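You operate a simulated robot arm through the tools that you are given. There is no shell and no other tool.

Carry out the task below with a simulated robot arm. There is one attempt and no reset: what you move stays moved.

## Task
Take the grey pipe out of the conduit run.
Fine: orange coupling back, both clips open, pipe on the bench top.
Where things are to end (x, y in the base frame): grey conduit pipe within 0.06 m of [0.29, -0.02].
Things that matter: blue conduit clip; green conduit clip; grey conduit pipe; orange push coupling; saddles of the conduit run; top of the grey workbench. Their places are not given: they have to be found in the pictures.

It is judged by the outcome, as a careful person would: the job done as asked, and still so three seconds after it is handed in. It fails if anything else is knocked over, pushed out of place, dropped, spilled or broken.

## Robot
A 6-joint arm with a two-finger parallel gripper, fixed in place. Base frame: the origin is at the foot of the arm, x ahead of it, y to its left, z up; the work surface is at about z = 0. Readings come in m, degrees, newtons and seconds.
With the tool pointing down near the work surface it reaches from about 0.14 to 0.58 m from the base axis. Its first joint turns from -66.0 to 66.0 degrees. Payload 2.1 kg.
The tool frame sits at the grasp point between the pads (the TCP): z along the fingers, y along the line on which they close. The tips reach 0.03 m beyond it. Largest opening 0.094 m; finger width 0.028, thickness 0.01; the body of the gripper, 0.05 by 0.096 m, starts 0.055 m behind the TCP.
Orientation is told as [roll, pitch, yaw] about the base's x, y, z axes, in that order, counted from this pose: with the fingers straight down and closing along the base's y, the tool's x points along the base's -x, its y along +y and its z along -z.

## Interface
- The arm moves only by the tool move_arm. Its argument "targets" is a list that holds one entry, the list of rows, each a list of 7 numbers: the shift along the base's x, y, z in cm, then the turn, a rotation vector about the base's x, y, z in degrees, then the finger opening in cm, from 0 to 9.4. In form: [[[x, y, z, wx, wy, wz, claw], ...]]. A call has 1 to 20 rows; each row shifts and turns the commanded pose from where the row before left it. Each row takes 0.2 s and may step no farther than 0.05 m and 8.6 degrees from the row before; otherwise, or with a gripper value out of range, the whole call is refused. Where a pose cannot be reached the arm comes as near as it can. A force on the tool above 50 N (or 10 N above the force at the start of the call, whichever is more), or a blocked arm, ends the call early, and 0.2 s more pass. Each finger travels about 0.072 m/s and halts on what it meets, pressing with about 41 N; the grip force reading is that of the motor and also rises with nothing between the fingers. The clock runs only during rows and for 0.2 s after the last one: add rows that do not move to give the fingers time. The reply holds the time, the measured pose of the TCP, the force on the tool along the base axes, the opening and the grip force, in the units named above and with some noise, with the torque about the TCP (base axes, N m) and any sound that the robot's microphone picked up.
- Cameras (640 x 400 px; columns grow to the right, rows downward): "scene" is fixed at [0.0563, -0.3667, 0.4984]; the picture's right is [0.79, -0.61, 0.00], its down [-0.25, -0.33, -0.91] and it looks along [0.56, 0.72, -0.41] (base axes); focal length 366 px, centre (320, 200). "wrist" rides on the gripper at [0.076, 0.014, -0.103] in the tool frame; the picture's right is [-0.18, 0.98, 0.00], its down [-0.75, -0.14, -0.64] and it looks along [-0.63, -0.12, 0.77] (tool axes); focal length 243 px, centre (320, 200).
- snapshot(camera): a new picture of that camera. The clock stands still meanwhile.
- probe_pixels(camera, pixels): there is no depth. For up to 12 entries [column, row, z] of the newest picture of that camera ("zoom" is the newest enlarged one), the place [x, y] in the base frame at which the ray of that pixel passes the height z, good to about 0.002 m. The clock stands still meanwhile.
- enlarge(camera, box): a new picture of the part [left, top, right, bottom] of that camera's present view, enlarged. The clock stands still meanwhile.
- job_done(): hands the job in; it is judged then, once.

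Unless the task says otherwise, let go and move clear before handing in.

The tools are called after "Emit:" as a command line: name --argument value ..., lists and objects as JSON in quotes. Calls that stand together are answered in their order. move_arm: Moves the arm, as the interface text tells. Its arguments: {"type":"object","properties":{"targets":{"type":"array","items":{"type":"array","items":{"type":"array","items":{"type":"number"}}}}},"required":["targets"]} The other tools are called the same way: snapshot (camera) takes a picture; probe_pixels (camera, pixels) gives the place at which the rays of pixels pass given heights; enlarge (camera, box) takes an enlarged picture of a part of a camera's view; job_done () hands the job in.

At the start:

```text
time_s: 0.0
tcp_pos: [0.3491, -0.0565, 0.359]
tool_rot: [0.0, 0.0, -0.1]
force: [0.5, -0.2, 0.1]
torque: [0.0, -0.01, -0.01]
opening: 0.0941
grasp_force: 0.0
```

scene: 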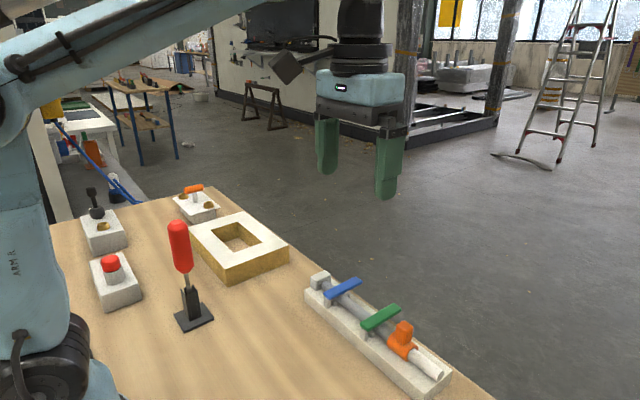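
wrist: 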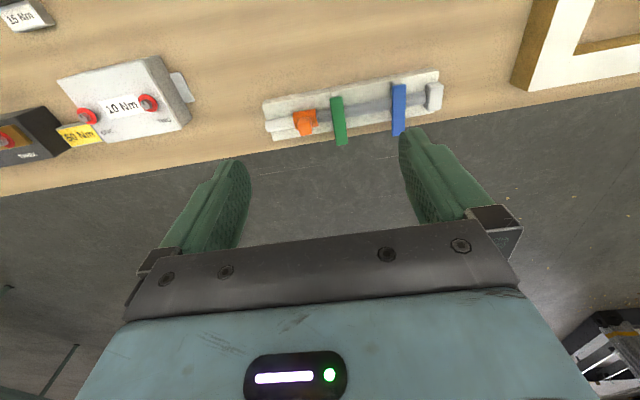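

The scene picture shows the conduit run at about (310-450, 275-395): blue clip at (343,288), green clip at (380,318), orange coupling at (402,338). I'll enlarge both views to see the details.

Emit:
enlarge --camera "scene" --box '[290, 260, 470, 400]'

Emit:
enlarge --camera "wrist" --box '[240, 50, 460, 160]'

```text
2.86 times, centred on (380, 330) of scene
```

zoom: 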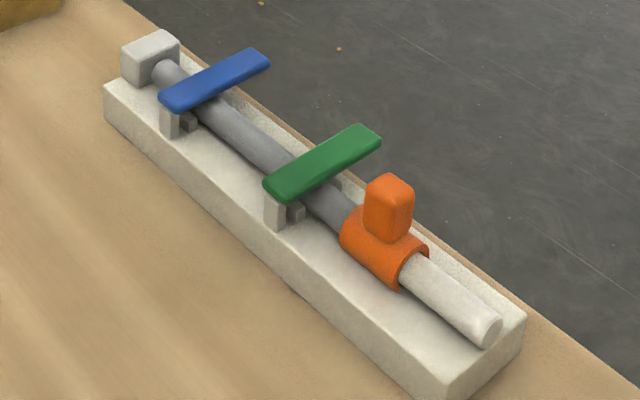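

```text
2.91 times, centred on (350, 105) of wrist
```

zoom: 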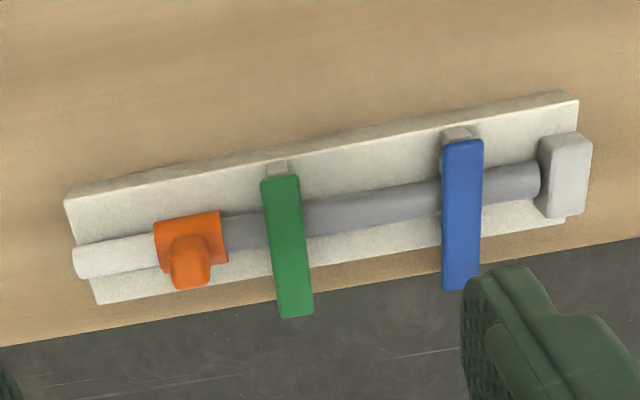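

The zoomed wrist picture shows the base block with corners near (65,195), (578,97), (95,305), the levers hinged at the robot-side posts and overhanging on the far side. I'll measure these places at several heights.

Emit:
probe_pixels --camera "zoom" --pixels '[[65, 198, 0.03], [578, 100, 0.03], [95, 305, 0.03], [585, 220, 0.03], [280, 180, 0.06], [296, 315, 0.06], [461, 142, 0.06], [460, 288, 0.06], [78, 262, 0.045], [225, 232, 0.045], [185, 265, 0.08], [535, 180, 0.045]]'

Emit:
probe_pixels --camera "scene" --pixels '[[305, 300, 0.0], [415, 397, 0.0], [305, 289, 0.02], [414, 389, 0.02], [450, 370, 0.02], [427, 376, 0.04], [365, 330, 0.06], [395, 308, 0.06], [327, 297, 0.06], [360, 282, 0.06], [402, 325, 0.08], [344, 297, 0.04]]'

```text
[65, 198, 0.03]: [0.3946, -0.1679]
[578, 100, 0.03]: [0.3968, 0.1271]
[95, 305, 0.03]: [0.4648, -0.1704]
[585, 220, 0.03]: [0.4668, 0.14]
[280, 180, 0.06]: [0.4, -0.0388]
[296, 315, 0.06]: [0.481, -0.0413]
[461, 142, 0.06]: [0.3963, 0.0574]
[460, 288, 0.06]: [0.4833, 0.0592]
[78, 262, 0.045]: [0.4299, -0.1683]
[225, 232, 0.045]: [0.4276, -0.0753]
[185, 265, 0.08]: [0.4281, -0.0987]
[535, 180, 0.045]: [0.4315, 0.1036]
```

```text
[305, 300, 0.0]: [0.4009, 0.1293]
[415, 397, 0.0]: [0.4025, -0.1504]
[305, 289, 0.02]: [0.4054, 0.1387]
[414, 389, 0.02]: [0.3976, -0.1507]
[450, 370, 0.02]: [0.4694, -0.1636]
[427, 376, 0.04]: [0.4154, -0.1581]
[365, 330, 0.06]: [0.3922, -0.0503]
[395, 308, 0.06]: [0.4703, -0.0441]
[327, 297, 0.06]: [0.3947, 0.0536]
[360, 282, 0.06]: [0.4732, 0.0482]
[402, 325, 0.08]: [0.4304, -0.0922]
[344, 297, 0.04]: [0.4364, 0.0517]
```

The run lies along y with its axis near x = 0.43, levers at about y = -0.043 and +0.055, and coupling at about y = -0.09. I'll map the neighbouring objects and then move the camera back for a better look at the run.

Emit:
probe_pixels --camera "scene" --pixels '[[176, 318, 0.0], [213, 316, 0.0], [195, 328, 0.0], [188, 290, 0.05], [180, 225, 0.12], [226, 285, 0.0], [288, 258, 0.0], [190, 232, 0.04], [240, 212, 0.04], [105, 310, 0.0], [142, 298, 0.0], [497, 399, 0.0]]'

Emit:
move_arm --targets '[[[-3, 0, -3, 0, 0, 0, 9.4], [-3, 0, -3, 0, 0, 0, 9.4], [-3, 0, -3, 0, 0, 0, 9.4], [0, 0, 0, 0, 0, 0, 9.4]]]'

```text
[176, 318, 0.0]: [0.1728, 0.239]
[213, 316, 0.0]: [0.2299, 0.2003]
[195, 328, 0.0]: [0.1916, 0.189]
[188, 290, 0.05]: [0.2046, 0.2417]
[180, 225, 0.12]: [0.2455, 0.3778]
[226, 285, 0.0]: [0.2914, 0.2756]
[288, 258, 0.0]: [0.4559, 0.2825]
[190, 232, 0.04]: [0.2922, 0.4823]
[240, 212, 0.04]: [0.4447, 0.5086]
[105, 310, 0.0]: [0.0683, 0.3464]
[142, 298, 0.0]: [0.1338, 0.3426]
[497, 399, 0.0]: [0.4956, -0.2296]
```

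```text
time_s: 1.0
tcp_pos: [0.2588, -0.054, 0.2666]
tool_rot: [0.0, 0.1, 0.1]
force: [-0.1, 0.2, 0.1]
torque: [0.02, 0.0, 0.0]
opening: 0.0939
grasp_force: 0.1
```

Emit:
snapshot --camera "wrist"

Emit:
snapshot --camera "scene"

```text
taken
```

wrist: 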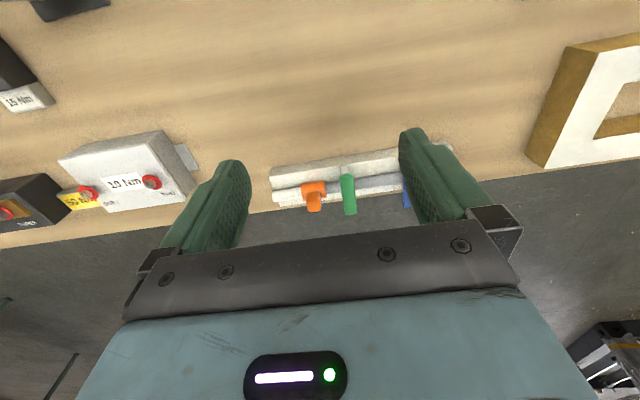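

```text
taken
```

scene: 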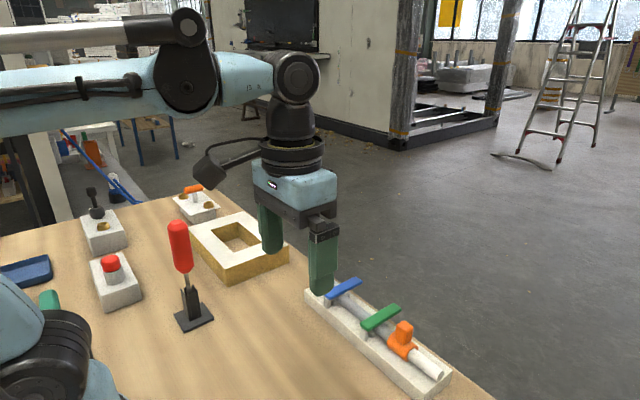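

The wrist view shows the run at (270-450,150-210), partly hidden by the right finger. I'll move forward and lower to get a closer look at clips and coupling.

Emit:
move_arm --targets '[[[3.5, 0.5, -2, 0, 0, 0, 9.4], [3.5, 0.5, -2, 0, 0, 0, 9.4], [3.5, 0.5, -2, 0, 0, 0, 9.4], [0, 0, -1, 0, 0, 0, 9.4], [0, 0, 0, 0, 0, 0, 9.4]]]'

Emit:
snapshot --camera "wrist"

Emit:
enlarge --camera "wrist" --box '[200, 60, 460, 220]'

```text
time_s: 2.2
tcp_pos: [0.3634, -0.0403, 0.1987]
tool_rot: [0.0, 0.0, 0.1]
force: [0.3, -0.1, 0.3]
torque: [0.01, -0.03, 0.0]
opening: 0.0937
grasp_force: 0.1
```

```text
taken
```

wrist: 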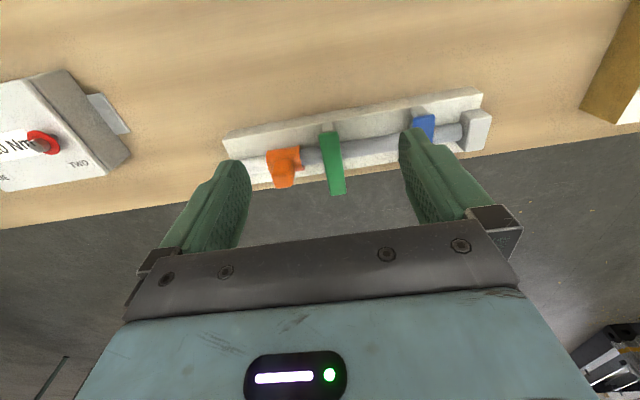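

```text
2.46 times, centred on (330, 140) of wrist
```

zoom: 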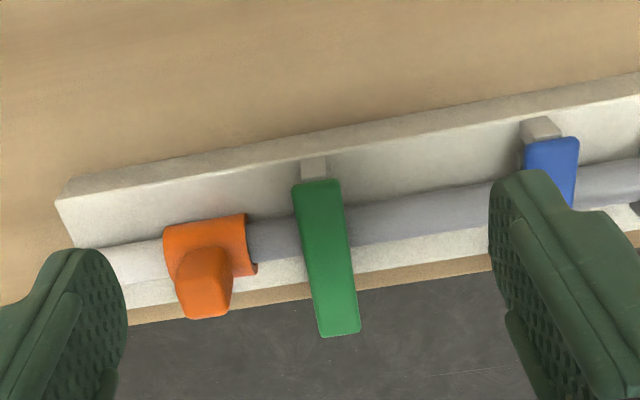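

Now the green lever (zoom 292-360, 180-337), coupling (163-255, 215-318) and pipe are visible close up. I'll probe at two heights to triangulate against the scene view.

Emit:
probe_pixels --camera "zoom" --pixels '[[320, 337, 0.06], [360, 331, 0.06], [292, 186, 0.06], [338, 182, 0.06], [301, 165, 0.06], [326, 160, 0.06], [187, 316, 0.08], [228, 314, 0.08], [245, 217, 0.05], [162, 232, 0.05], [183, 255, 0.08], [226, 250, 0.08]]'

Emit:
enlarge --camera "scene" --box '[350, 290, 450, 390]'

```text
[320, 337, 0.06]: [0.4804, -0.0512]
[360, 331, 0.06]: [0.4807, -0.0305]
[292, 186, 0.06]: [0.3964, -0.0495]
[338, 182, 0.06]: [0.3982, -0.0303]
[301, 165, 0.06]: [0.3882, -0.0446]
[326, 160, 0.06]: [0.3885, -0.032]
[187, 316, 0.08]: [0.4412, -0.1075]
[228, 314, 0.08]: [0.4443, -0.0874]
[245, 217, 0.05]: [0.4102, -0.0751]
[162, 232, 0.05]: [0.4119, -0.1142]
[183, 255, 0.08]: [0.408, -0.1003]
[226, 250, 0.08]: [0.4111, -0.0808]
```

```text
4.00 times, centred on (400, 340) of scene
```

zoom: 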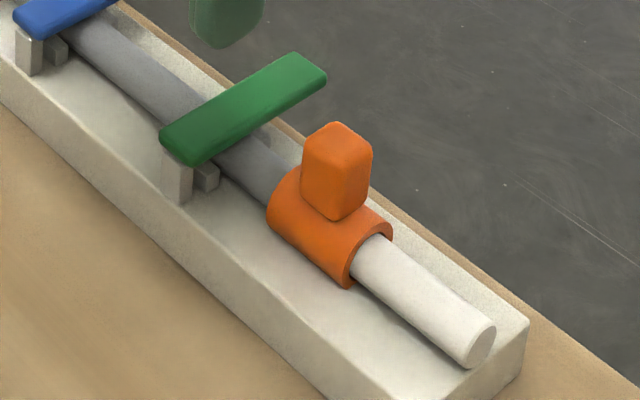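

I'll probe the matching corners in the scene zoom for heights: green lever corners (295,53), (327,73), (160,130), (190,152), tab top (338,122)-(372,155), coupling and stub.

Emit:
probe_pixels --camera "zoom" --pixels '[[295, 53, 0.06], [327, 73, 0.06], [160, 132, 0.06], [190, 152, 0.06], [302, 135, 0.08], [338, 122, 0.08], [372, 153, 0.08], [340, 165, 0.08], [484, 345, 0.04], [465, 365, 0.04], [392, 230, 0.04], [350, 285, 0.03]]'

```text
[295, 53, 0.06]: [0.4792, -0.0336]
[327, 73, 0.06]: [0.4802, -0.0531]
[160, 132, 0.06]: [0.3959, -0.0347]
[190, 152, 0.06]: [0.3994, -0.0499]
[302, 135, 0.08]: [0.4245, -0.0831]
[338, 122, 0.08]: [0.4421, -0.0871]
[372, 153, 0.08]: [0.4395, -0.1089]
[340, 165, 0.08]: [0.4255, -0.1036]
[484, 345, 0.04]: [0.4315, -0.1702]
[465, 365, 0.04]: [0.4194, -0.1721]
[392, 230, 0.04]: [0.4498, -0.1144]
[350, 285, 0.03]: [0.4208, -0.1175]
```

Triangulation agrees: green lever top at z≈0.06, x 0.397–0.480, y -0.051…-0.032; tab at x≈0.433, y≈-0.096, top z≈0.08. Before moving, I'll check the neighbouring box at wrist (0-130,70-190), the blue lever, and the end block.

Emit:
probe_pixels --camera "wrist" --pixels '[[130, 155, 0.0], [130, 133, 0.0], [105, 172, 0.05], [65, 70, 0.05], [223, 135, 0.02], [483, 88, 0.02], [483, 95, 0.0], [225, 148, 0.0], [480, 110, 0.05], [413, 117, 0.06], [435, 114, 0.06], [490, 113, 0.05]]'

Emit:
enlarge --camera "scene" --box '[295, 255, 395, 355]'

```text
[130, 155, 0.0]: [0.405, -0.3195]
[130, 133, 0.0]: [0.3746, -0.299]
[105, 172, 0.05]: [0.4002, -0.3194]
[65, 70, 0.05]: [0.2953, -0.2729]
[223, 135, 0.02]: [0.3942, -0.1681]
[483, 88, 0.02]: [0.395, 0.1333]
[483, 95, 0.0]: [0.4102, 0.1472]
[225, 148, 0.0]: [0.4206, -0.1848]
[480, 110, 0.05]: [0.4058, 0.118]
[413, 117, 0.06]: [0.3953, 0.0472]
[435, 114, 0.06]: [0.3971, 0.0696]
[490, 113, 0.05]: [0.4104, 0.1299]
```

```text
4.00 times, centred on (345, 305) of scene
```

zoom: 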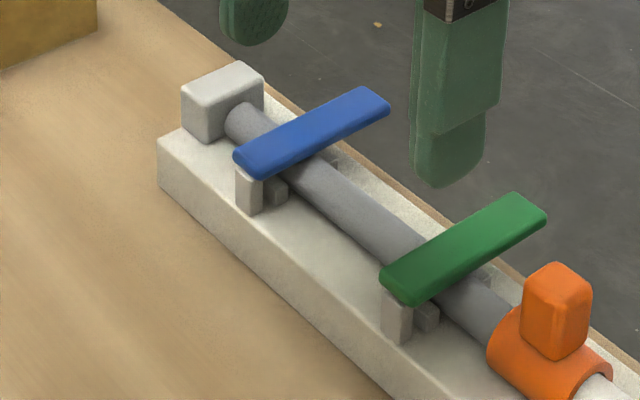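

The box is well away at y < -0.30, and the base top is near z 0.02. I'll move above the orange tab at (0.433,-0.096) with a 5 cm opening and descend partway, then check.

Emit:
move_arm --targets '[[[3.5, -2.8, 0, 0, 0, 0, 5.0], [3.45, -2.77, 0, 0, 0, 0, 5.0], [0, 0, -3.5, 0, 0, 0, 5.0], [0, 0, -2.5, 0, 0, 0, 5.0], [0, 0, -1.5, 0, 0, 0, 5.0], [0, 0, 0, 0, 0, 0, 5.0]]]'

Emit:
snapshot --camera "wrist"

Emit:
snapshot --camera "scene"

```text
time_s: 3.6
tcp_pos: [0.4337, -0.0953, 0.1223]
tool_rot: [0.0, -0.1, -0.1]
force: [0.3, 1.3, 0.3]
torque: [0.03, 0.03, -0.04]
opening: 0.0502
grasp_force: 0.0
```

```text
taken
```

wrist: 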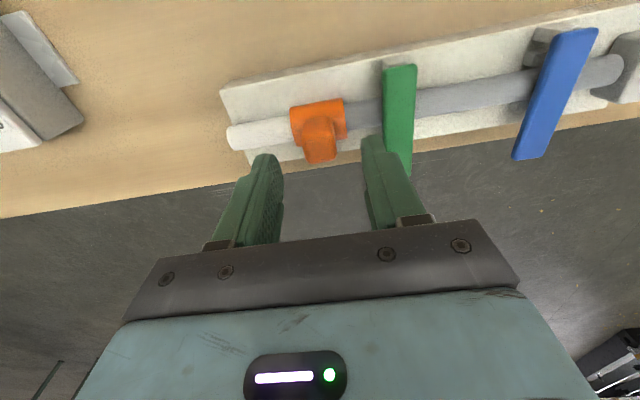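

```text
taken
```

scene: 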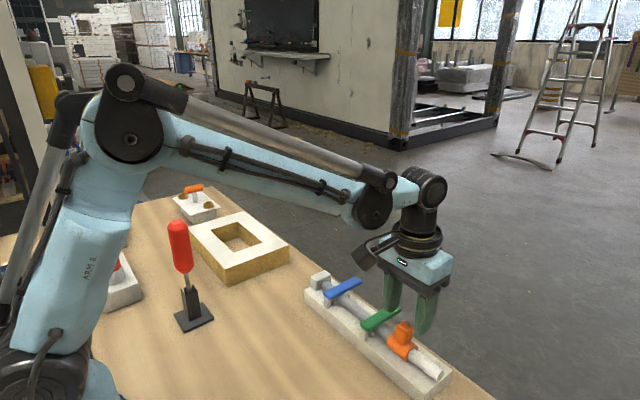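

The tab at wrist (320,150) sits midway between the fingers. I'll descend to about z=0.092 and close gently on the tab.

Emit:
move_arm --targets '[[[0, 0, -1.5, 0, 0, 0, 5.0], [0, 0, -1.5, 0, 0, 0, 5.0], [0, 0, 0, 0, 0, 0, 3.5], [0, 0, 0, 0, 0, 0, 2.4], [0, 0, 0, 0, 0, 0, 1.6], [0, 0, 0, 0, 0, 0, 1.6]]]'

Emit:
snapshot --camera "wrist"

Emit:
enlarge --camera "scene" --box '[350, 290, 450, 390]'

```text
time_s: 5.0
tcp_pos: [0.4338, -0.0965, 0.0942]
tool_rot: [0.0, 0.0, 0.0]
force: [1.0, 1.4, -7.3]
torque: [0.09, 0.11, 0.0]
opening: 0.0218
grasp_force: 44.9
```

```text
taken
```

wrist: 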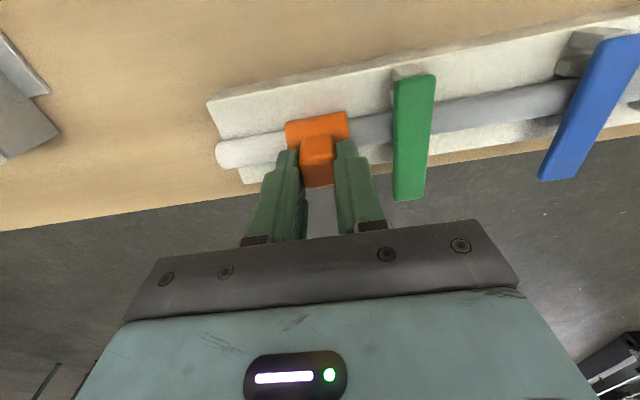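

```text
4.00 times, centred on (400, 340) of scene
```

zoom: 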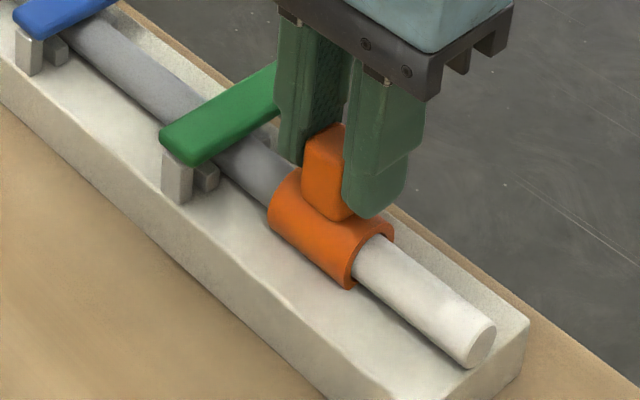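

The tab is gripped (opening 2.18 cm). There is about 7 N of vertical force, so I'll ease up slightly and pull the coupling back along -y in small steps.

Emit:
move_arm --targets '[[[0, 0, 0.15, 0, 0, 0, 1.6], [0, -0.5, 0, 0, 0, 0, 1.6], [0, -0.5, 0, 0, 0, 0, 1.6], [0, -0.5, 0, 0, 0, 0, 1.6], [0, 0, 0, 0, 0, 0, 1.6]]]'

Emit:
enlarge --camera "scene" --box '[350, 290, 450, 390]'

```text
time_s: 6.2
tcp_pos: [0.434, -0.1121, 0.0951]
tool_rot: [0.1, 0.0, -0.1]
force: [-0.9, 1.4, -35.4]
torque: [0.05, 0.12, 0.03]
opening: 0.022
grasp_force: 44.8
```

```text
4.00 times, centred on (400, 340) of scene
```

zoom: 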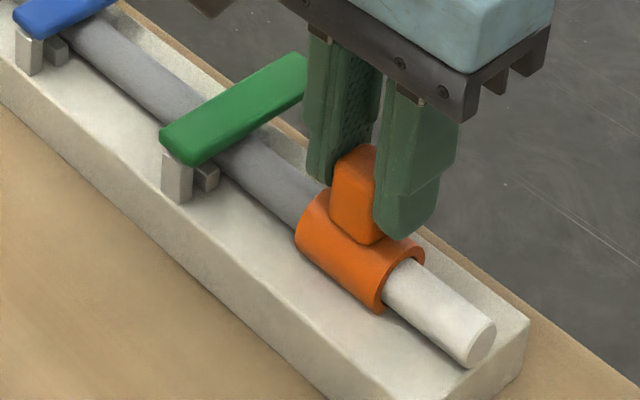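

The coupling slid 1.5 cm with almost no y force, but Fz of -35 N shows I'm pulling up on it. I'll lower 0.2 cm to remove that and continue back another 2.5 cm.

Emit:
move_arm --targets '[[[0, 0, -0.2, 0, 0, 0, 1.6], [0, -0.5, 0, 0, 0, 0, 1.6], [0, -0.5, 0, 0, 0, 0, 1.6], [0, -0.5, 0, 0, 0, 0, 1.6], [0, -0.5, 0, 0, 0, 0, 1.6], [0, -0.4, 0, 0, 0, 0, 1.6], [0, 0, 0, 0, 0, 0, 1.6]]]'

Emit:
enlarge --camera "scene" --box '[350, 290, 450, 390]'

Emit:
snapshot --camera "wrist"

```text
time_s: 7.8
tcp_pos: [0.4335, -0.1356, 0.095]
tool_rot: [0.0, 0.1, 0.0]
force: [-3.5, 2.9, 35.1]
torque: [0.11, 0.01, 0.0]
opening: 0.0217
grasp_force: 45.0
```

```text
4.00 times, centred on (400, 340) of scene
```

zoom: 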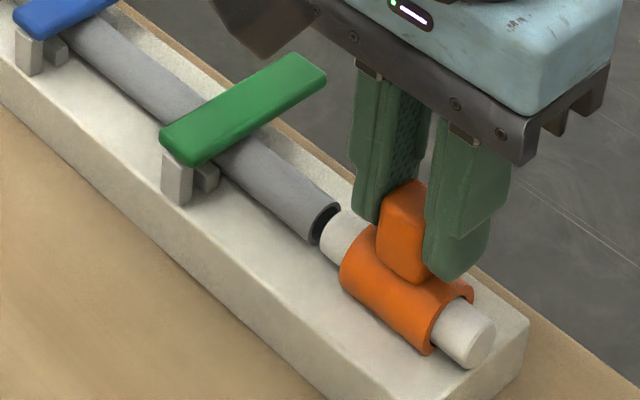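

```text
taken
```

wrist: 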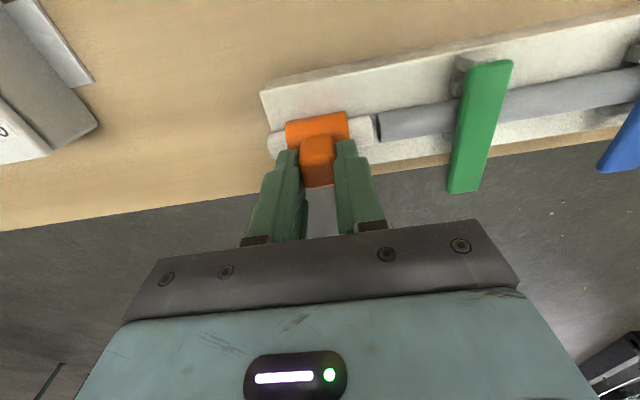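

The grey pipe's open end at zoom (325,220) and the white stub beyond it are now exposed; the coupling is clear of the pipe. I'll relieve the 35 N down-force, pull a further 0.5 cm, then release and rise.

Emit:
move_arm --targets '[[[0, 0, 0.1, 0, 0, 0, 1.6], [0, -0.25, 0, 0, 0, 0, 1.6], [0, -0.25, 0, 0, 0, 0, 1.6], [0, 0, 0, 0, 0, 0, 1.6]]]'

```text
time_s: 8.8
tcp_pos: [0.4341, -0.1416, 0.0941]
tool_rot: [-0.1, -0.1, 0.0]
force: [2.4, 1.8, -17.1]
torque: [0.11, -1.31, 0.08]
opening: 0.0216
grasp_force: 45.1
```

It moved freely with no stop felt. I'll now open to release the tab and rise clear.

Emit:
move_arm --targets '[[[0, 0, 0, 0, 0, 0, 3.0], [0, 0, 0, 0, 0, 0, 4.5], [0, 0, 0, 0, 0, 0, 5.0], [0, 0, 2, 0, 0, 0, 5.0], [0, 0, 3, 0, 0, 0, 5.0], [0, 0, 0, 0, 0, 0, 5.0]]]'

Emit:
snapshot --camera "wrist"

Emit:
enlarge --camera "scene" --box '[350, 290, 450, 390]'

```text
time_s: 10.2
tcp_pos: [0.4343, -0.141, 0.1436]
tool_rot: [0.0, 0.0, 0.0]
force: [0.6, -0.4, 0.2]
torque: [-0.02, 0.01, 0.02]
opening: 0.0498
grasp_force: 0.1
```

```text
taken
```

wrist: 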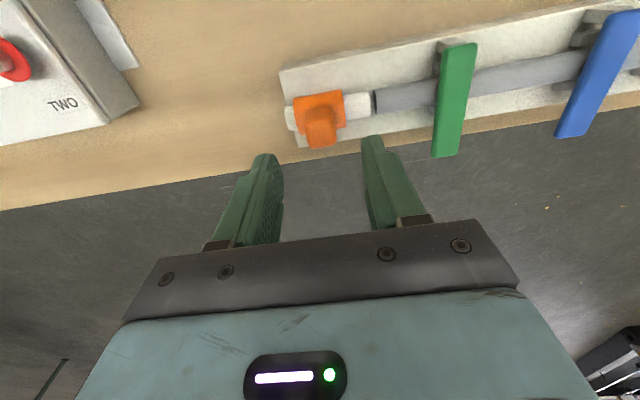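

```text
4.00 times, centred on (400, 340) of scene
```

zoom: 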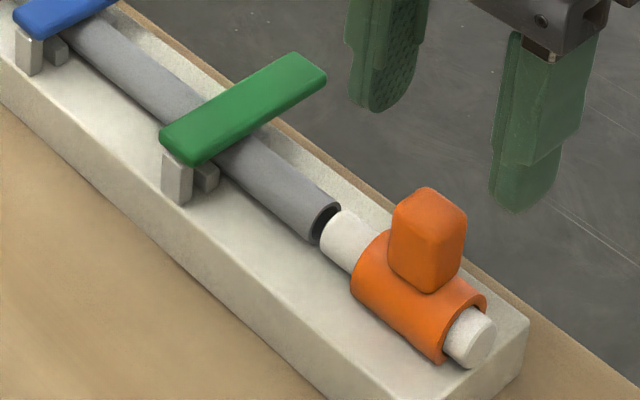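

The coupling stays back on the stub, clear of the pipe. Next I'll move over the free end of the green lever at (0.468,-0.041) and descend so the tips straddle it.

Emit:
move_arm --targets '[[[1.2, 3.3, 0, 0, 0, 0, 5.0], [1.1, 3.3, 0, 0, 0, 0, 5.0], [1.1, 3.4, 0, 0, 0, 0, 5.0], [0, 0, -2.5, 0, 0, 0, 5.0], [0, 0, -2, 0, 0, 0, 5.0], [0, 0, 0, 0, 0, 0, 5.0]]]'

Emit:
snapshot --camera "wrist"

Emit:
enlarge --camera "scene" --box '[320, 250, 460, 360]'

```text
time_s: 11.6
tcp_pos: [0.4684, -0.0404, 0.0993]
tool_rot: [0.0, 0.0, 0.0]
force: [-0.1, 0.5, 0.5]
torque: [-0.01, 0.04, -0.03]
opening: 0.05
grasp_force: 0.0
```

```text
taken
```

wrist: 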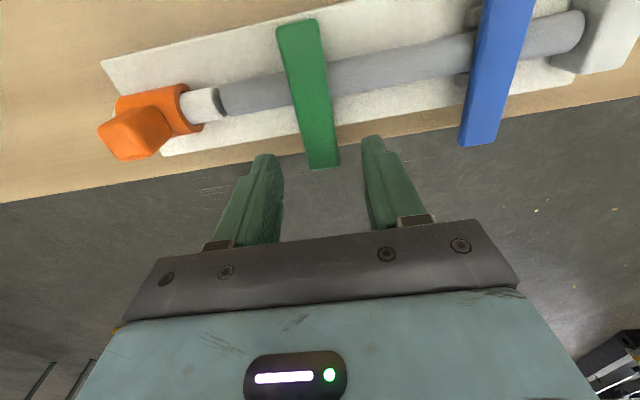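

```text
3.64 times, centred on (390, 305) of scene
```

zoom: 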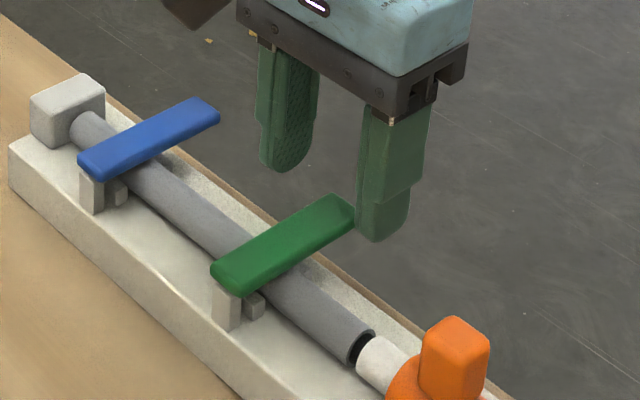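

The lever's free end (wrist (322,165)) is centred between the fingers. I'll descend 2.8 cm and close on its sides.

Emit:
move_arm --targets '[[[0, 0, -1.5, 0, 0, 0, 5.0], [0, 0, -1.3, 0, 0, 0, 5.0], [0, 0, 0, 0, 0, 0, 3.5], [0, 0, 0, 0, 0, 0, 2.4], [0, 0, 0, 0, 0, 0, 1.6], [0, 0, 0, 0, 0, 0, 1.6]]]'

Emit:
snapshot --camera "wrist"

Emit:
enlarge --camera "scene" --box '[320, 250, 460, 360]'

```text
time_s: 13.0
tcp_pos: [0.4668, -0.04, 0.071]
tool_rot: [0.1, 0.0, 0.1]
force: [-1.5, 11.5, -6.4]
torque: [0.08, -0.35, -0.3]
opening: 0.0216
grasp_force: 45.1
```

```text
taken
```

wrist: 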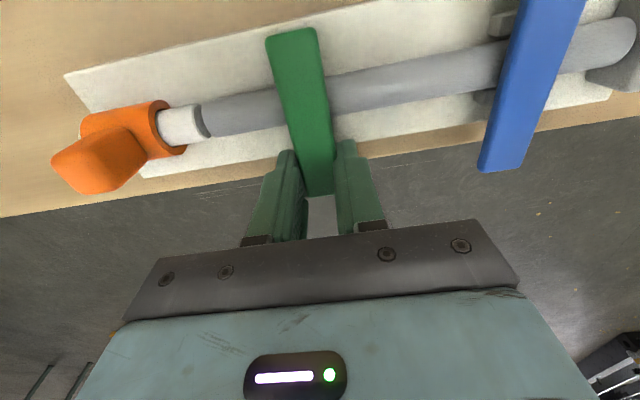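

```text
3.64 times, centred on (390, 305) of scene
```

zoom: 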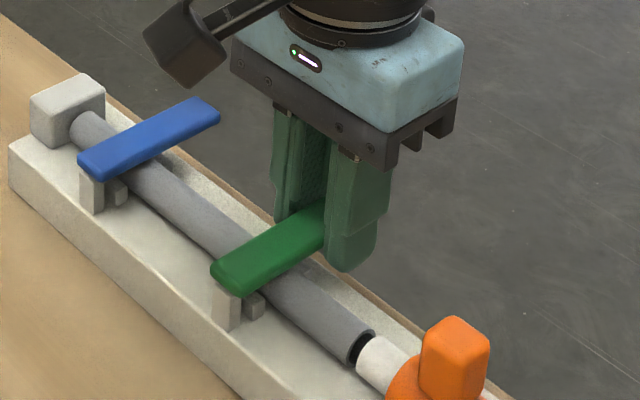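

The green lever is held between the pads (opening 2.16 cm). I'll swing it up about its hinge near x=0.402 in small arc steps, starting with about 30°.

Emit:
move_arm --targets '[[[0, 0.05, 0.55, 0, 0, 0, 1.6], [-0.1, 0, 0.58, 0, 0, 0, 1.6], [-0.15, 0, 0.55, 0, 0, 0, 1.6], [-0.15, 0, 0.55, 0, 0, 0, 1.6], [0, 0, 0, 0, 0, 0, 1.6]]]'

Emit:
snapshot --camera "wrist"

Emit:
enlarge --camera "scene" --box '[320, 250, 460, 360]'

```text
time_s: 14.2
tcp_pos: [0.4634, -0.0408, 0.0948]
tool_rot: [0.0, 0.0, 0.0]
force: [-1.2, 11.7, -3.6]
torque: [0.27, -0.13, -0.05]
opening: 0.0228
grasp_force: 6.2
```

```text
taken
```

wrist: 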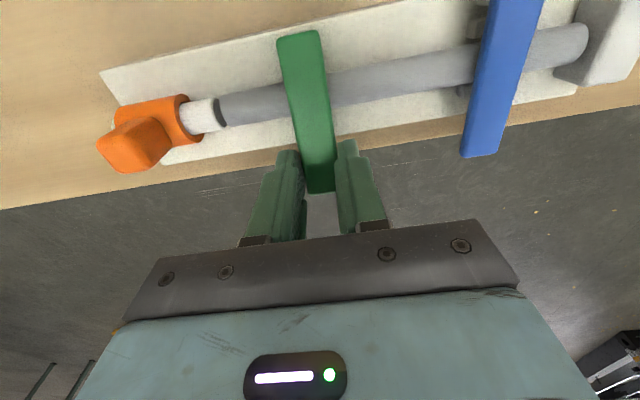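

```text
3.64 times, centred on (390, 305) of scene
```

zoom: 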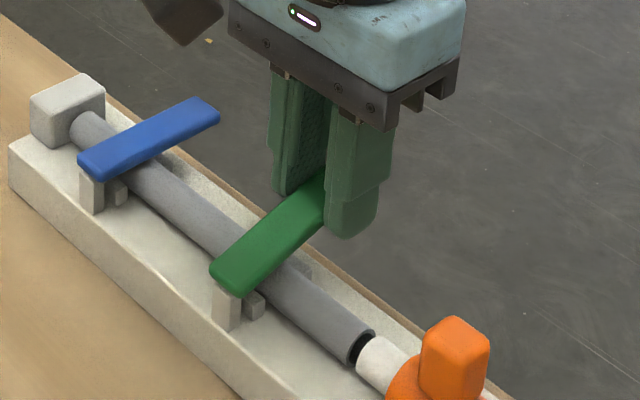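

The lever has lifted about 20° with low force; the grip reading dropped to 6 N, so I'll pause one row to settle and then continue the arc.

Emit:
move_arm --targets '[[[0, 0, 0, 0, 0, 0, 1.6], [-0.2, 0.05, 0.5, 0, 0, 0, 1.6], [-0.25, 0, 0.5, 0, 0, 0, 1.6], [-0.3, 0, 0.45, 0, 0, 0, 1.6], [-0.3, 0, 0.45, 0, 0, 0, 1.6], [0, 0, 0, 0, 0, 0, 1.6]]]'

Emit:
snapshot --camera "wrist"

Emit:
enlarge --camera "scene" --box '[320, 250, 460, 360]'

```text
time_s: 15.6
tcp_pos: [0.4534, -0.0394, 0.114]
tool_rot: [0.0, 0.0, -0.1]
force: [2.5, 7.3, -12.6]
torque: [0.19, -0.7, 0.03]
opening: 0.0219
grasp_force: 44.7
```

```text
taken
```

wrist: 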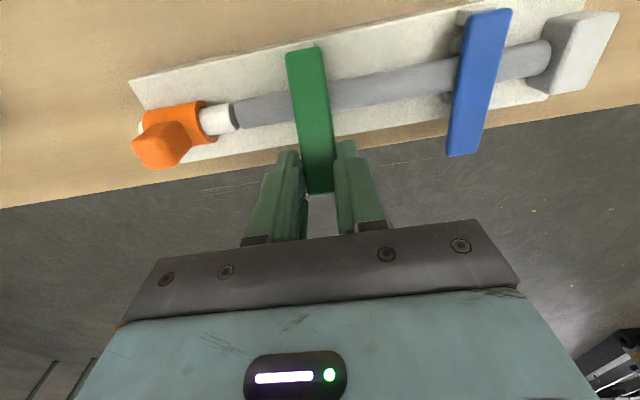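

```text
3.64 times, centred on (390, 305) of scene
```

zoom: 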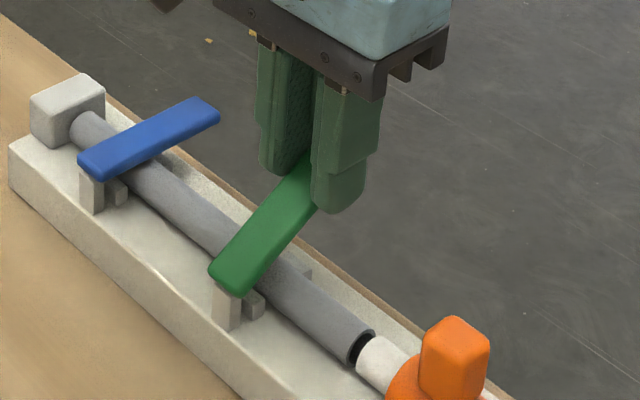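

The lever is at about 40° and following nicely (radius about 6.6 cm). I'll continue the arc to about 70°.

Emit:
move_arm --targets '[[[-0.38, 0, 0.42, 0, 0, 0, 1.6], [-0.42, 0, 0.39, 0, 0, 0, 1.6], [-0.45, 0, 0.35, 0, 0, 0, 1.6], [-0.48, 0, 0.31, 0, 0, 0, 1.6], [-0.51, 0, 0.26, 0, 0, 0, 1.6], [-0.53, 0, 0.22, 0, 0, 0, 1.6], [0, 0, 0, 0, 0, 0, 1.6]]]'

Emit:
snapshot --camera "wrist"

Emit:
enlarge --camera "scene" --box '[320, 250, 460, 360]'

```text
time_s: 17.2
tcp_pos: [0.4269, -0.0388, 0.1322]
tool_rot: [0.1, -0.5, 0.0]
force: [21.5, 2.9, 2.1]
torque: [0.12, -1.66, 0.04]
opening: 0.0215
grasp_force: 45.0
```

```text
taken
```

wrist: 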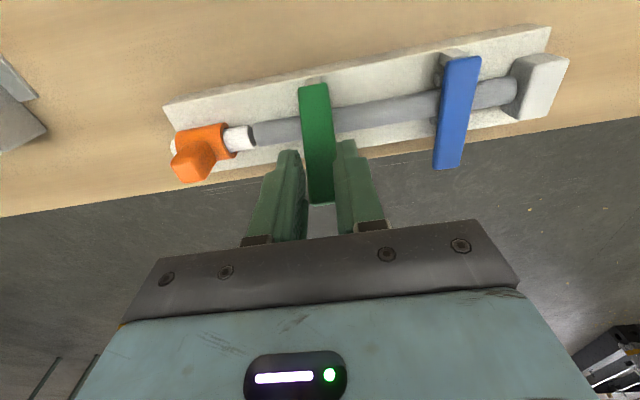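

```text
3.64 times, centred on (390, 305) of scene
```

zoom: 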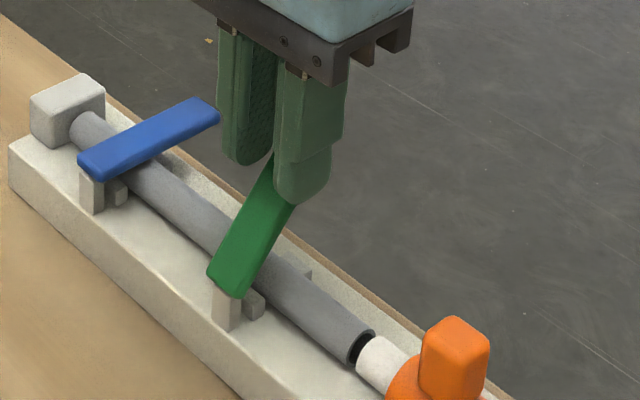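

The lever is at about 67°, but torsion of the pads on the lever has built up (torque -1.7 Nm). I'll tilt the tool with the lever by about 16° to unload it and look at the forces.

Emit:
move_arm --targets '[[[-0.15, 0, 0, 0, -8, 0, 1.6], [-0.15, 0, 0, 0, -8, 0, 1.6], [0, 0, 0, 0, 0, 0, 1.6]]]'

Emit:
enlarge --camera "scene" --box '[320, 250, 460, 360]'

```text
time_s: 18.0
tcp_pos: [0.42, -0.0396, 0.1298]
tool_rot: [-0.1, -15.3, 0.0]
force: [-24.2, 0.7, -23.1]
torque: [0.02, 1.44, 0.02]
opening: 0.0219
grasp_force: 44.8
```

```text
3.64 times, centred on (390, 305) of scene
```

zoom: 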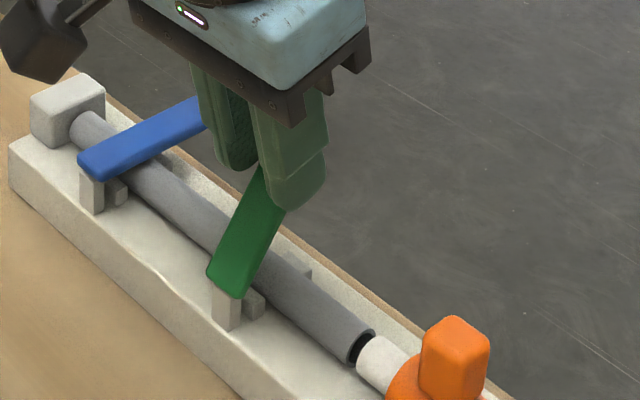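

Torsion reversed sign, so the lever slips between the pads freely; forces point to -x, which is where I'm heading. I'll continue the arc towards vertical.

Emit:
move_arm --targets '[[[-0.55, 0, 0.1, 0, 0, 0, 1.6], [-0.58, 0, 0.12, 0, 0, 0, 1.6], [-0.58, 0, 0.08, 0, 0, 0, 1.6], [0, 0, 0, 0, 0, 0, 1.6]]]'

Emit:
enlarge --camera "scene" --box '[320, 250, 460, 360]'

Emit:
snapshot --camera "wrist"

```text
time_s: 19.0
tcp_pos: [0.4077, -0.0403, 0.1375]
tool_rot: [0.0, -16.6, 0.0]
force: [18.7, 0.0, 29.0]
torque: [-0.03, -1.36, -0.02]
opening: 0.0216
grasp_force: 44.9
```

```text
3.64 times, centred on (390, 305) of scene
```

zoom: 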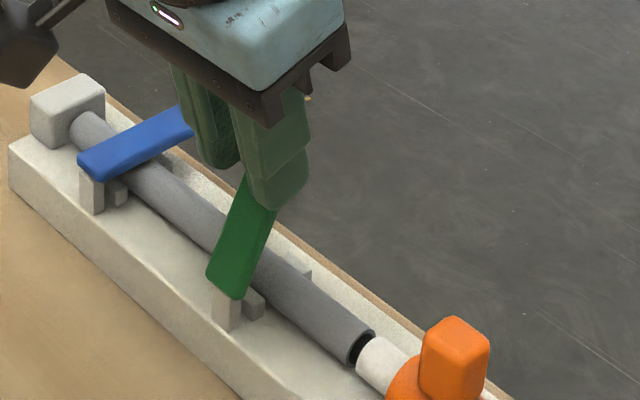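

```text
taken
```

wrist: 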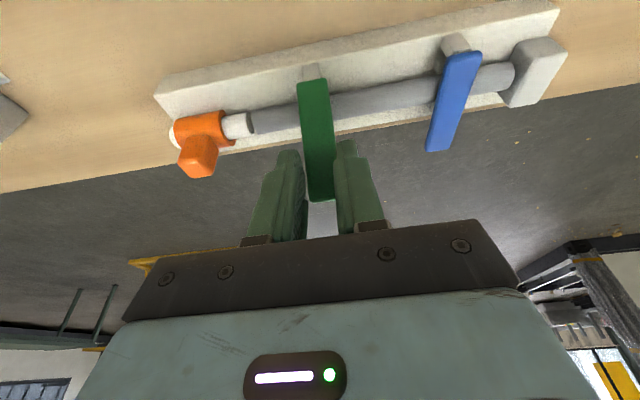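

The lever is at about 75°, with upward reaction (+29 N) showing my arc ran a bit low. I'll raise a little, tilt a bit more and continue.

Emit:
move_arm --targets '[[[-0.1, 0, 0.25, 0, -6, 0, 1.6], [-0.45, 0, 0.1, 0, -2, 0, 1.6], [-0.5, 0, 0.1, 0, 0, 0, 1.6], [0, 0, 0, 0, 0, 0, 1.6]]]'

Emit:
enlarge --camera "scene" --box '[320, 250, 460, 360]'

```text
time_s: 20.0
tcp_pos: [0.3947, -0.0408, 0.1397]
tool_rot: [-0.1, -23.9, 0.0]
force: [6.0, -8.1, -28.0]
torque: [-0.09, -0.3, -0.2]
opening: 0.0217
grasp_force: 45.0
```

```text
3.64 times, centred on (390, 305) of scene
```

zoom: 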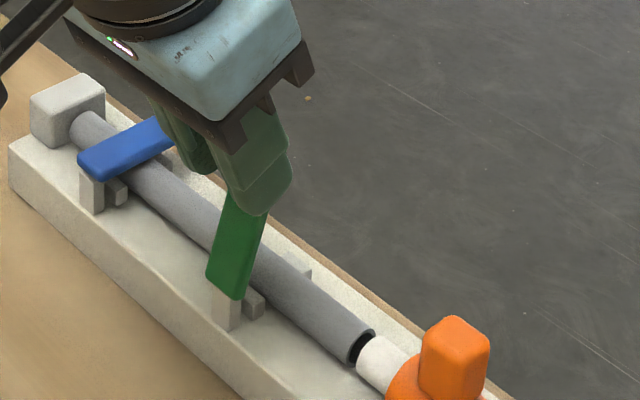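

Torque is nearly gone and the lever is near 80°. I'll continue toward and slightly past vertical, easing down a little since Fz is -28 N.

Emit:
move_arm --targets '[[[-0.3, 0.05, -0.2, 0, 0, 0, 1.6], [-0.5, 0, 0, 0, -3, 0, 1.6], [-0.5, 0, 0, 0, -3, 0, 1.6], [-0.5, 0, -0.05, 0, -3, 0, 1.6], [0, 0, 0, 0, 0, 0, 1.6]]]'

Emit:
enlarge --camera "scene" --box '[320, 250, 460, 360]'

```text
time_s: 21.2
tcp_pos: [0.3768, -0.0394, 0.138]
tool_rot: [0.0, -33.2, 0.0]
force: [12.8, -17.5, -4.8]
torque: [-0.08, -0.98, -0.36]
opening: 0.0213
grasp_force: 44.8
```

```text
3.64 times, centred on (390, 305) of scene
```

zoom: 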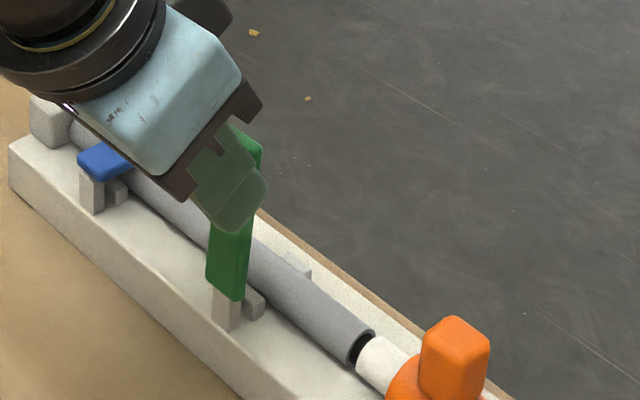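

The lever is nearly vertical now. I'll push about 10° further so it's past vertical, if the hinge allows it.

Emit:
move_arm --targets '[[[-0.45, -0.1, -0.05, 0, -4, 0, 1.6], [-0.5, 0, -0.1, 0, -4, 0, 1.6], [-0.5, 0, -0.12, 0, -4, 0, 1.6], [0, 0, 0, 0, 0, 0, 1.6]]]'

Emit:
enlarge --camera "scene" --box '[320, 250, 460, 360]'

Emit:
snapshot --camera "wrist"

```text
time_s: 22.2
tcp_pos: [0.3616, -0.0405, 0.1338]
tool_rot: [-0.1, -44.6, 0.2]
force: [-9.7, -13.5, -24.8]
torque: [-0.09, 1.7, -0.41]
opening: 0.0213
grasp_force: 45.2
```

```text
3.64 times, centred on (390, 305) of scene
```

zoom: 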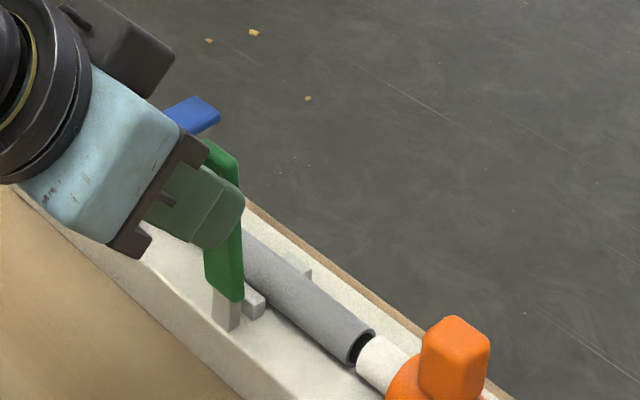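

```text
taken
```

wrist: 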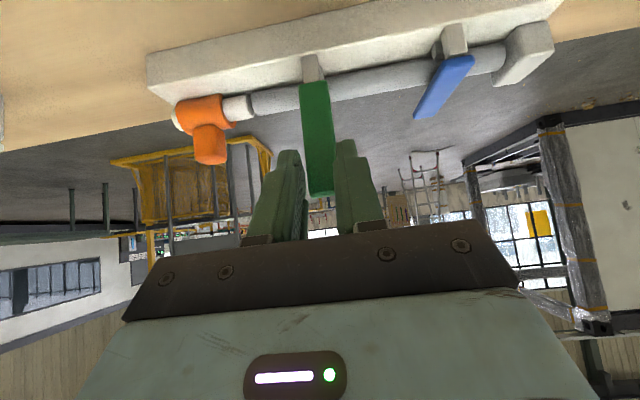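

The lever now leans slightly past vertical (about 97°). I'll open the fingers and back off along the tool axis to see whether it stays.

Emit:
move_arm --targets '[[[0, 0, 0, 0, 0, 0, 3.0], [0, 0, 0, 0, 0, 0, 4.5], [0, 0, 0, 0, 0, 0, 5.0], [-1.5, 0, 1.5, 0, 0, 0, 5.0], [-2, 0, 2, 0, 0, 0, 5.0], [-2, 0, 2, 0, 0, 0, 5.0], [0, 0, 0, 0, 0, 0, 5.0]]]'

Emit:
enlarge --camera "scene" --box '[320, 250, 460, 360]'

Emit:
snapshot --camera "wrist"

```text
time_s: 23.8
tcp_pos: [0.3075, -0.04, 0.1891]
tool_rot: [0.0, -45.0, 0.0]
force: [-0.4, -0.7, -0.6]
torque: [-0.02, 0.03, -0.02]
opening: 0.05
grasp_force: 0.1
```

```text
3.64 times, centred on (390, 305) of scene
```

zoom: 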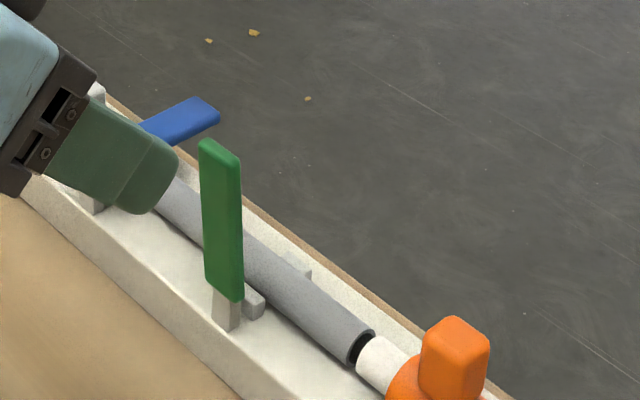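

```text
taken
```

wrist: 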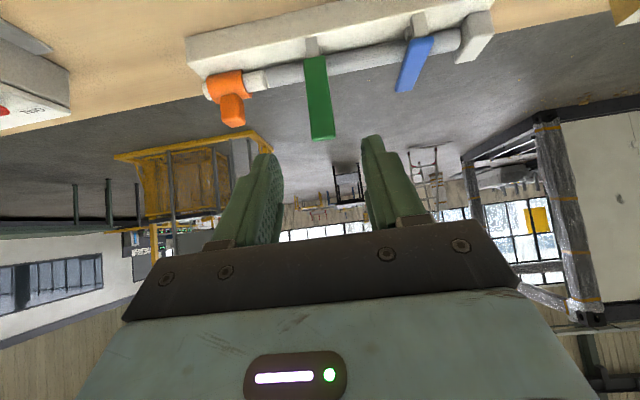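

The green lever stays open, standing slightly past vertical. I'll straighten the tool and move high over to the blue lever's free end near (0.468, 0.057).

Emit:
move_arm --targets '[[[1.5, 1.6, 0.3, 0, 7.5, 0, 5.0], [2, 1.6, 0.3, 0, 7.5, 0, 5.0], [2, 1.6, 0.2, 0, 7.5, 0, 5.0], [2, 1.6, 0, 0, 7.5, 0, 5.0], [2, 1.7, 0, 0, 7.5, 0, 5.0], [2, 1.6, 0, 0, 7.5, 0, 5.0], [2.5, 0, 0, 0, 0, 0, 5.0], [2.0, 0, 0, 0, 0, 0, 5.0], [0, 0, 0, 0, 0, 0, 5.0]]]'

Emit:
snapshot --camera "wrist"

Emit:
enlarge --camera "scene" --box '[300, 240, 440, 350]'

```text
time_s: 25.8
tcp_pos: [0.4664, 0.056, 0.1988]
tool_rot: [0.0, 0.1, 0.0]
force: [-0.2, 0.2, -0.6]
torque: [0.0, 0.03, -0.05]
opening: 0.0502
grasp_force: 0.0
```

```text
taken
```

wrist: 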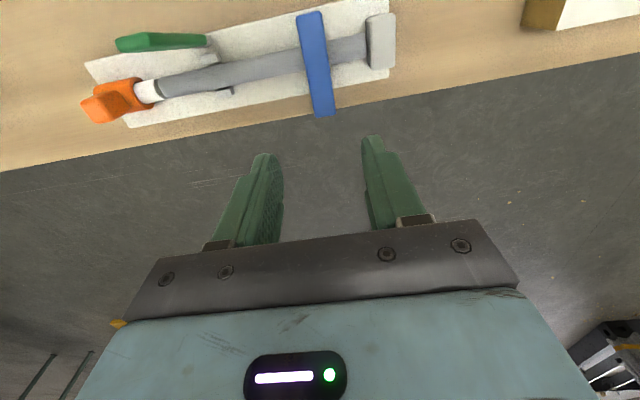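

```text
3.64 times, centred on (370, 295) of scene
```

zoom: 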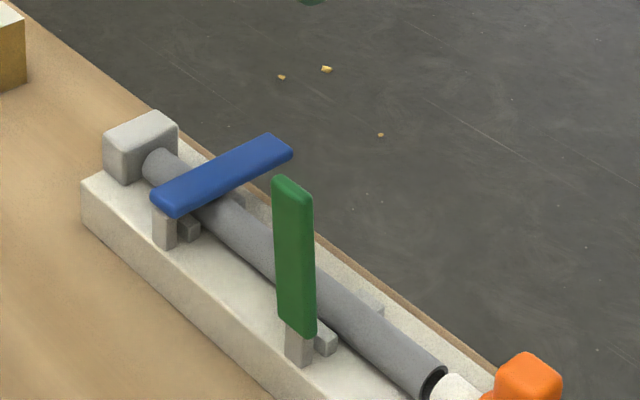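

Blue lever's free end is at wrist (324,115). I'll probe its corners to centre on it.

Emit:
probe_pixels --camera "wrist" --pixels '[[313, 117, 0.06], [336, 114, 0.06], [296, 15, 0.06], [323, 12, 0.06]]'

Emit:
probe_pixels --camera "zoom" --pixels '[[270, 134, 0.06], [292, 152, 0.06], [152, 190, 0.06], [177, 208, 0.06], [290, 177, 0.13], [312, 195, 0.13]]'

```text
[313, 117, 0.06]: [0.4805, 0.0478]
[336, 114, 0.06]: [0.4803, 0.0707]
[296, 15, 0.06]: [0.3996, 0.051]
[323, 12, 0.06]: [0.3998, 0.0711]
```

```text
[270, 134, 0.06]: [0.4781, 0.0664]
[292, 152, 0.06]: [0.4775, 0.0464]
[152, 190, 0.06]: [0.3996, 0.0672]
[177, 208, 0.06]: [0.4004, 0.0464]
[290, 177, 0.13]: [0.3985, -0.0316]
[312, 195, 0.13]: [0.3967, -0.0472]
```

The blue lever's centre is y≈0.058 with its tip at x≈0.479. I'll descend with fingers straddling the tip and close on it.

Emit:
move_arm --targets '[[[0.05, 0.2, -4, 0, 0, 0, 5.0], [0, 0, -4, 0, 0, 0, 5.0], [0, 0, -2.8, 0, 0, 0, 5.0], [0, 0, -2.0, 0, 0, 0, 5.0], [0, 0, 0, 0, 0, 0, 3.5], [0, 0, 0, 0, 0, 0, 2.4], [0, 0, 0, 0, 0, 0, 1.6], [0, 0, 0, 0, 0, 0, 1.6]]]'

Emit:
snapshot --camera "wrist"

Emit:
enlarge --camera "scene" --box '[300, 240, 440, 350]'

```text
time_s: 27.6
tcp_pos: [0.4682, 0.0599, 0.0692]
tool_rot: [0.1, 0.0, 0.1]
force: [-1.5, 9.6, -9.6]
torque: [0.09, -0.6, -0.17]
opening: 0.0218
grasp_force: 45.1
```

```text
taken
```

wrist: 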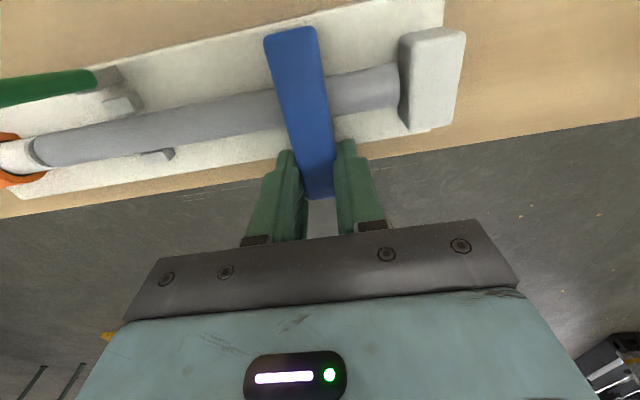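

```text
3.64 times, centred on (370, 295) of scene
```

zoom: 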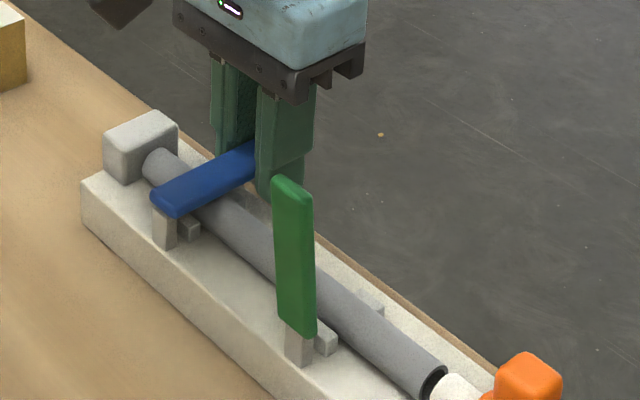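

The blue lever is gripped (opening 2.18 cm). I'll repeat the arc that worked for the green one, up to about 40°.

Emit:
move_arm --targets '[[[0, 0.05, 0.55, 0, 0, 0, 1.6], [-0.1, 0, 0.58, 0, 0, 0, 1.6], [-0.15, 0, 0.55, 0, 0, 0, 1.6], [-0.15, 0, 0.55, 0, 0, 0, 1.6], [0, 0, 0, 0, 0, 0, 1.6], [-0.2, 0, 0.5, 0, 0, 0, 1.6], [-0.25, 0, 0.5, 0, 0, 0, 1.6], [-0.3, 0, 0.45, 0, 0, 0, 1.6], [-0.3, 0, 0.45, 0, 0, 0, 1.6], [0, 0, 0, 0, 0, 0, 1.6]]]'

Emit:
snapshot --camera "wrist"

Emit:
enlarge --camera "scene" --box '[300, 240, 440, 350]'

```text
time_s: 29.8
tcp_pos: [0.4522, 0.0593, 0.1114]
tool_rot: [0.0, 0.0, 0.0]
force: [0.1, 12.2, -2.2]
torque: [0.28, -0.19, -0.02]
opening: 0.0233
grasp_force: 5.5
```

```text
taken
```

wrist: 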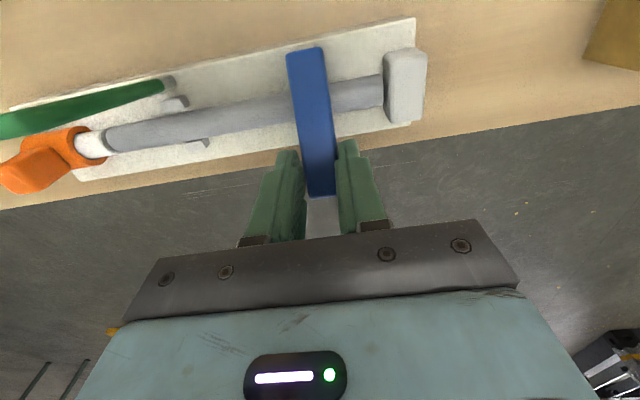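

```text
3.64 times, centred on (370, 295) of scene
```

zoom: 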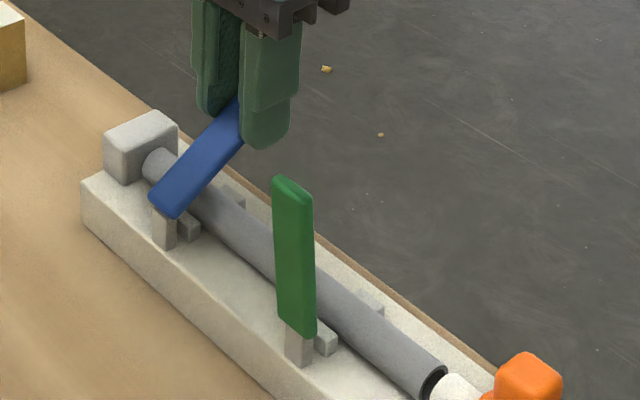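

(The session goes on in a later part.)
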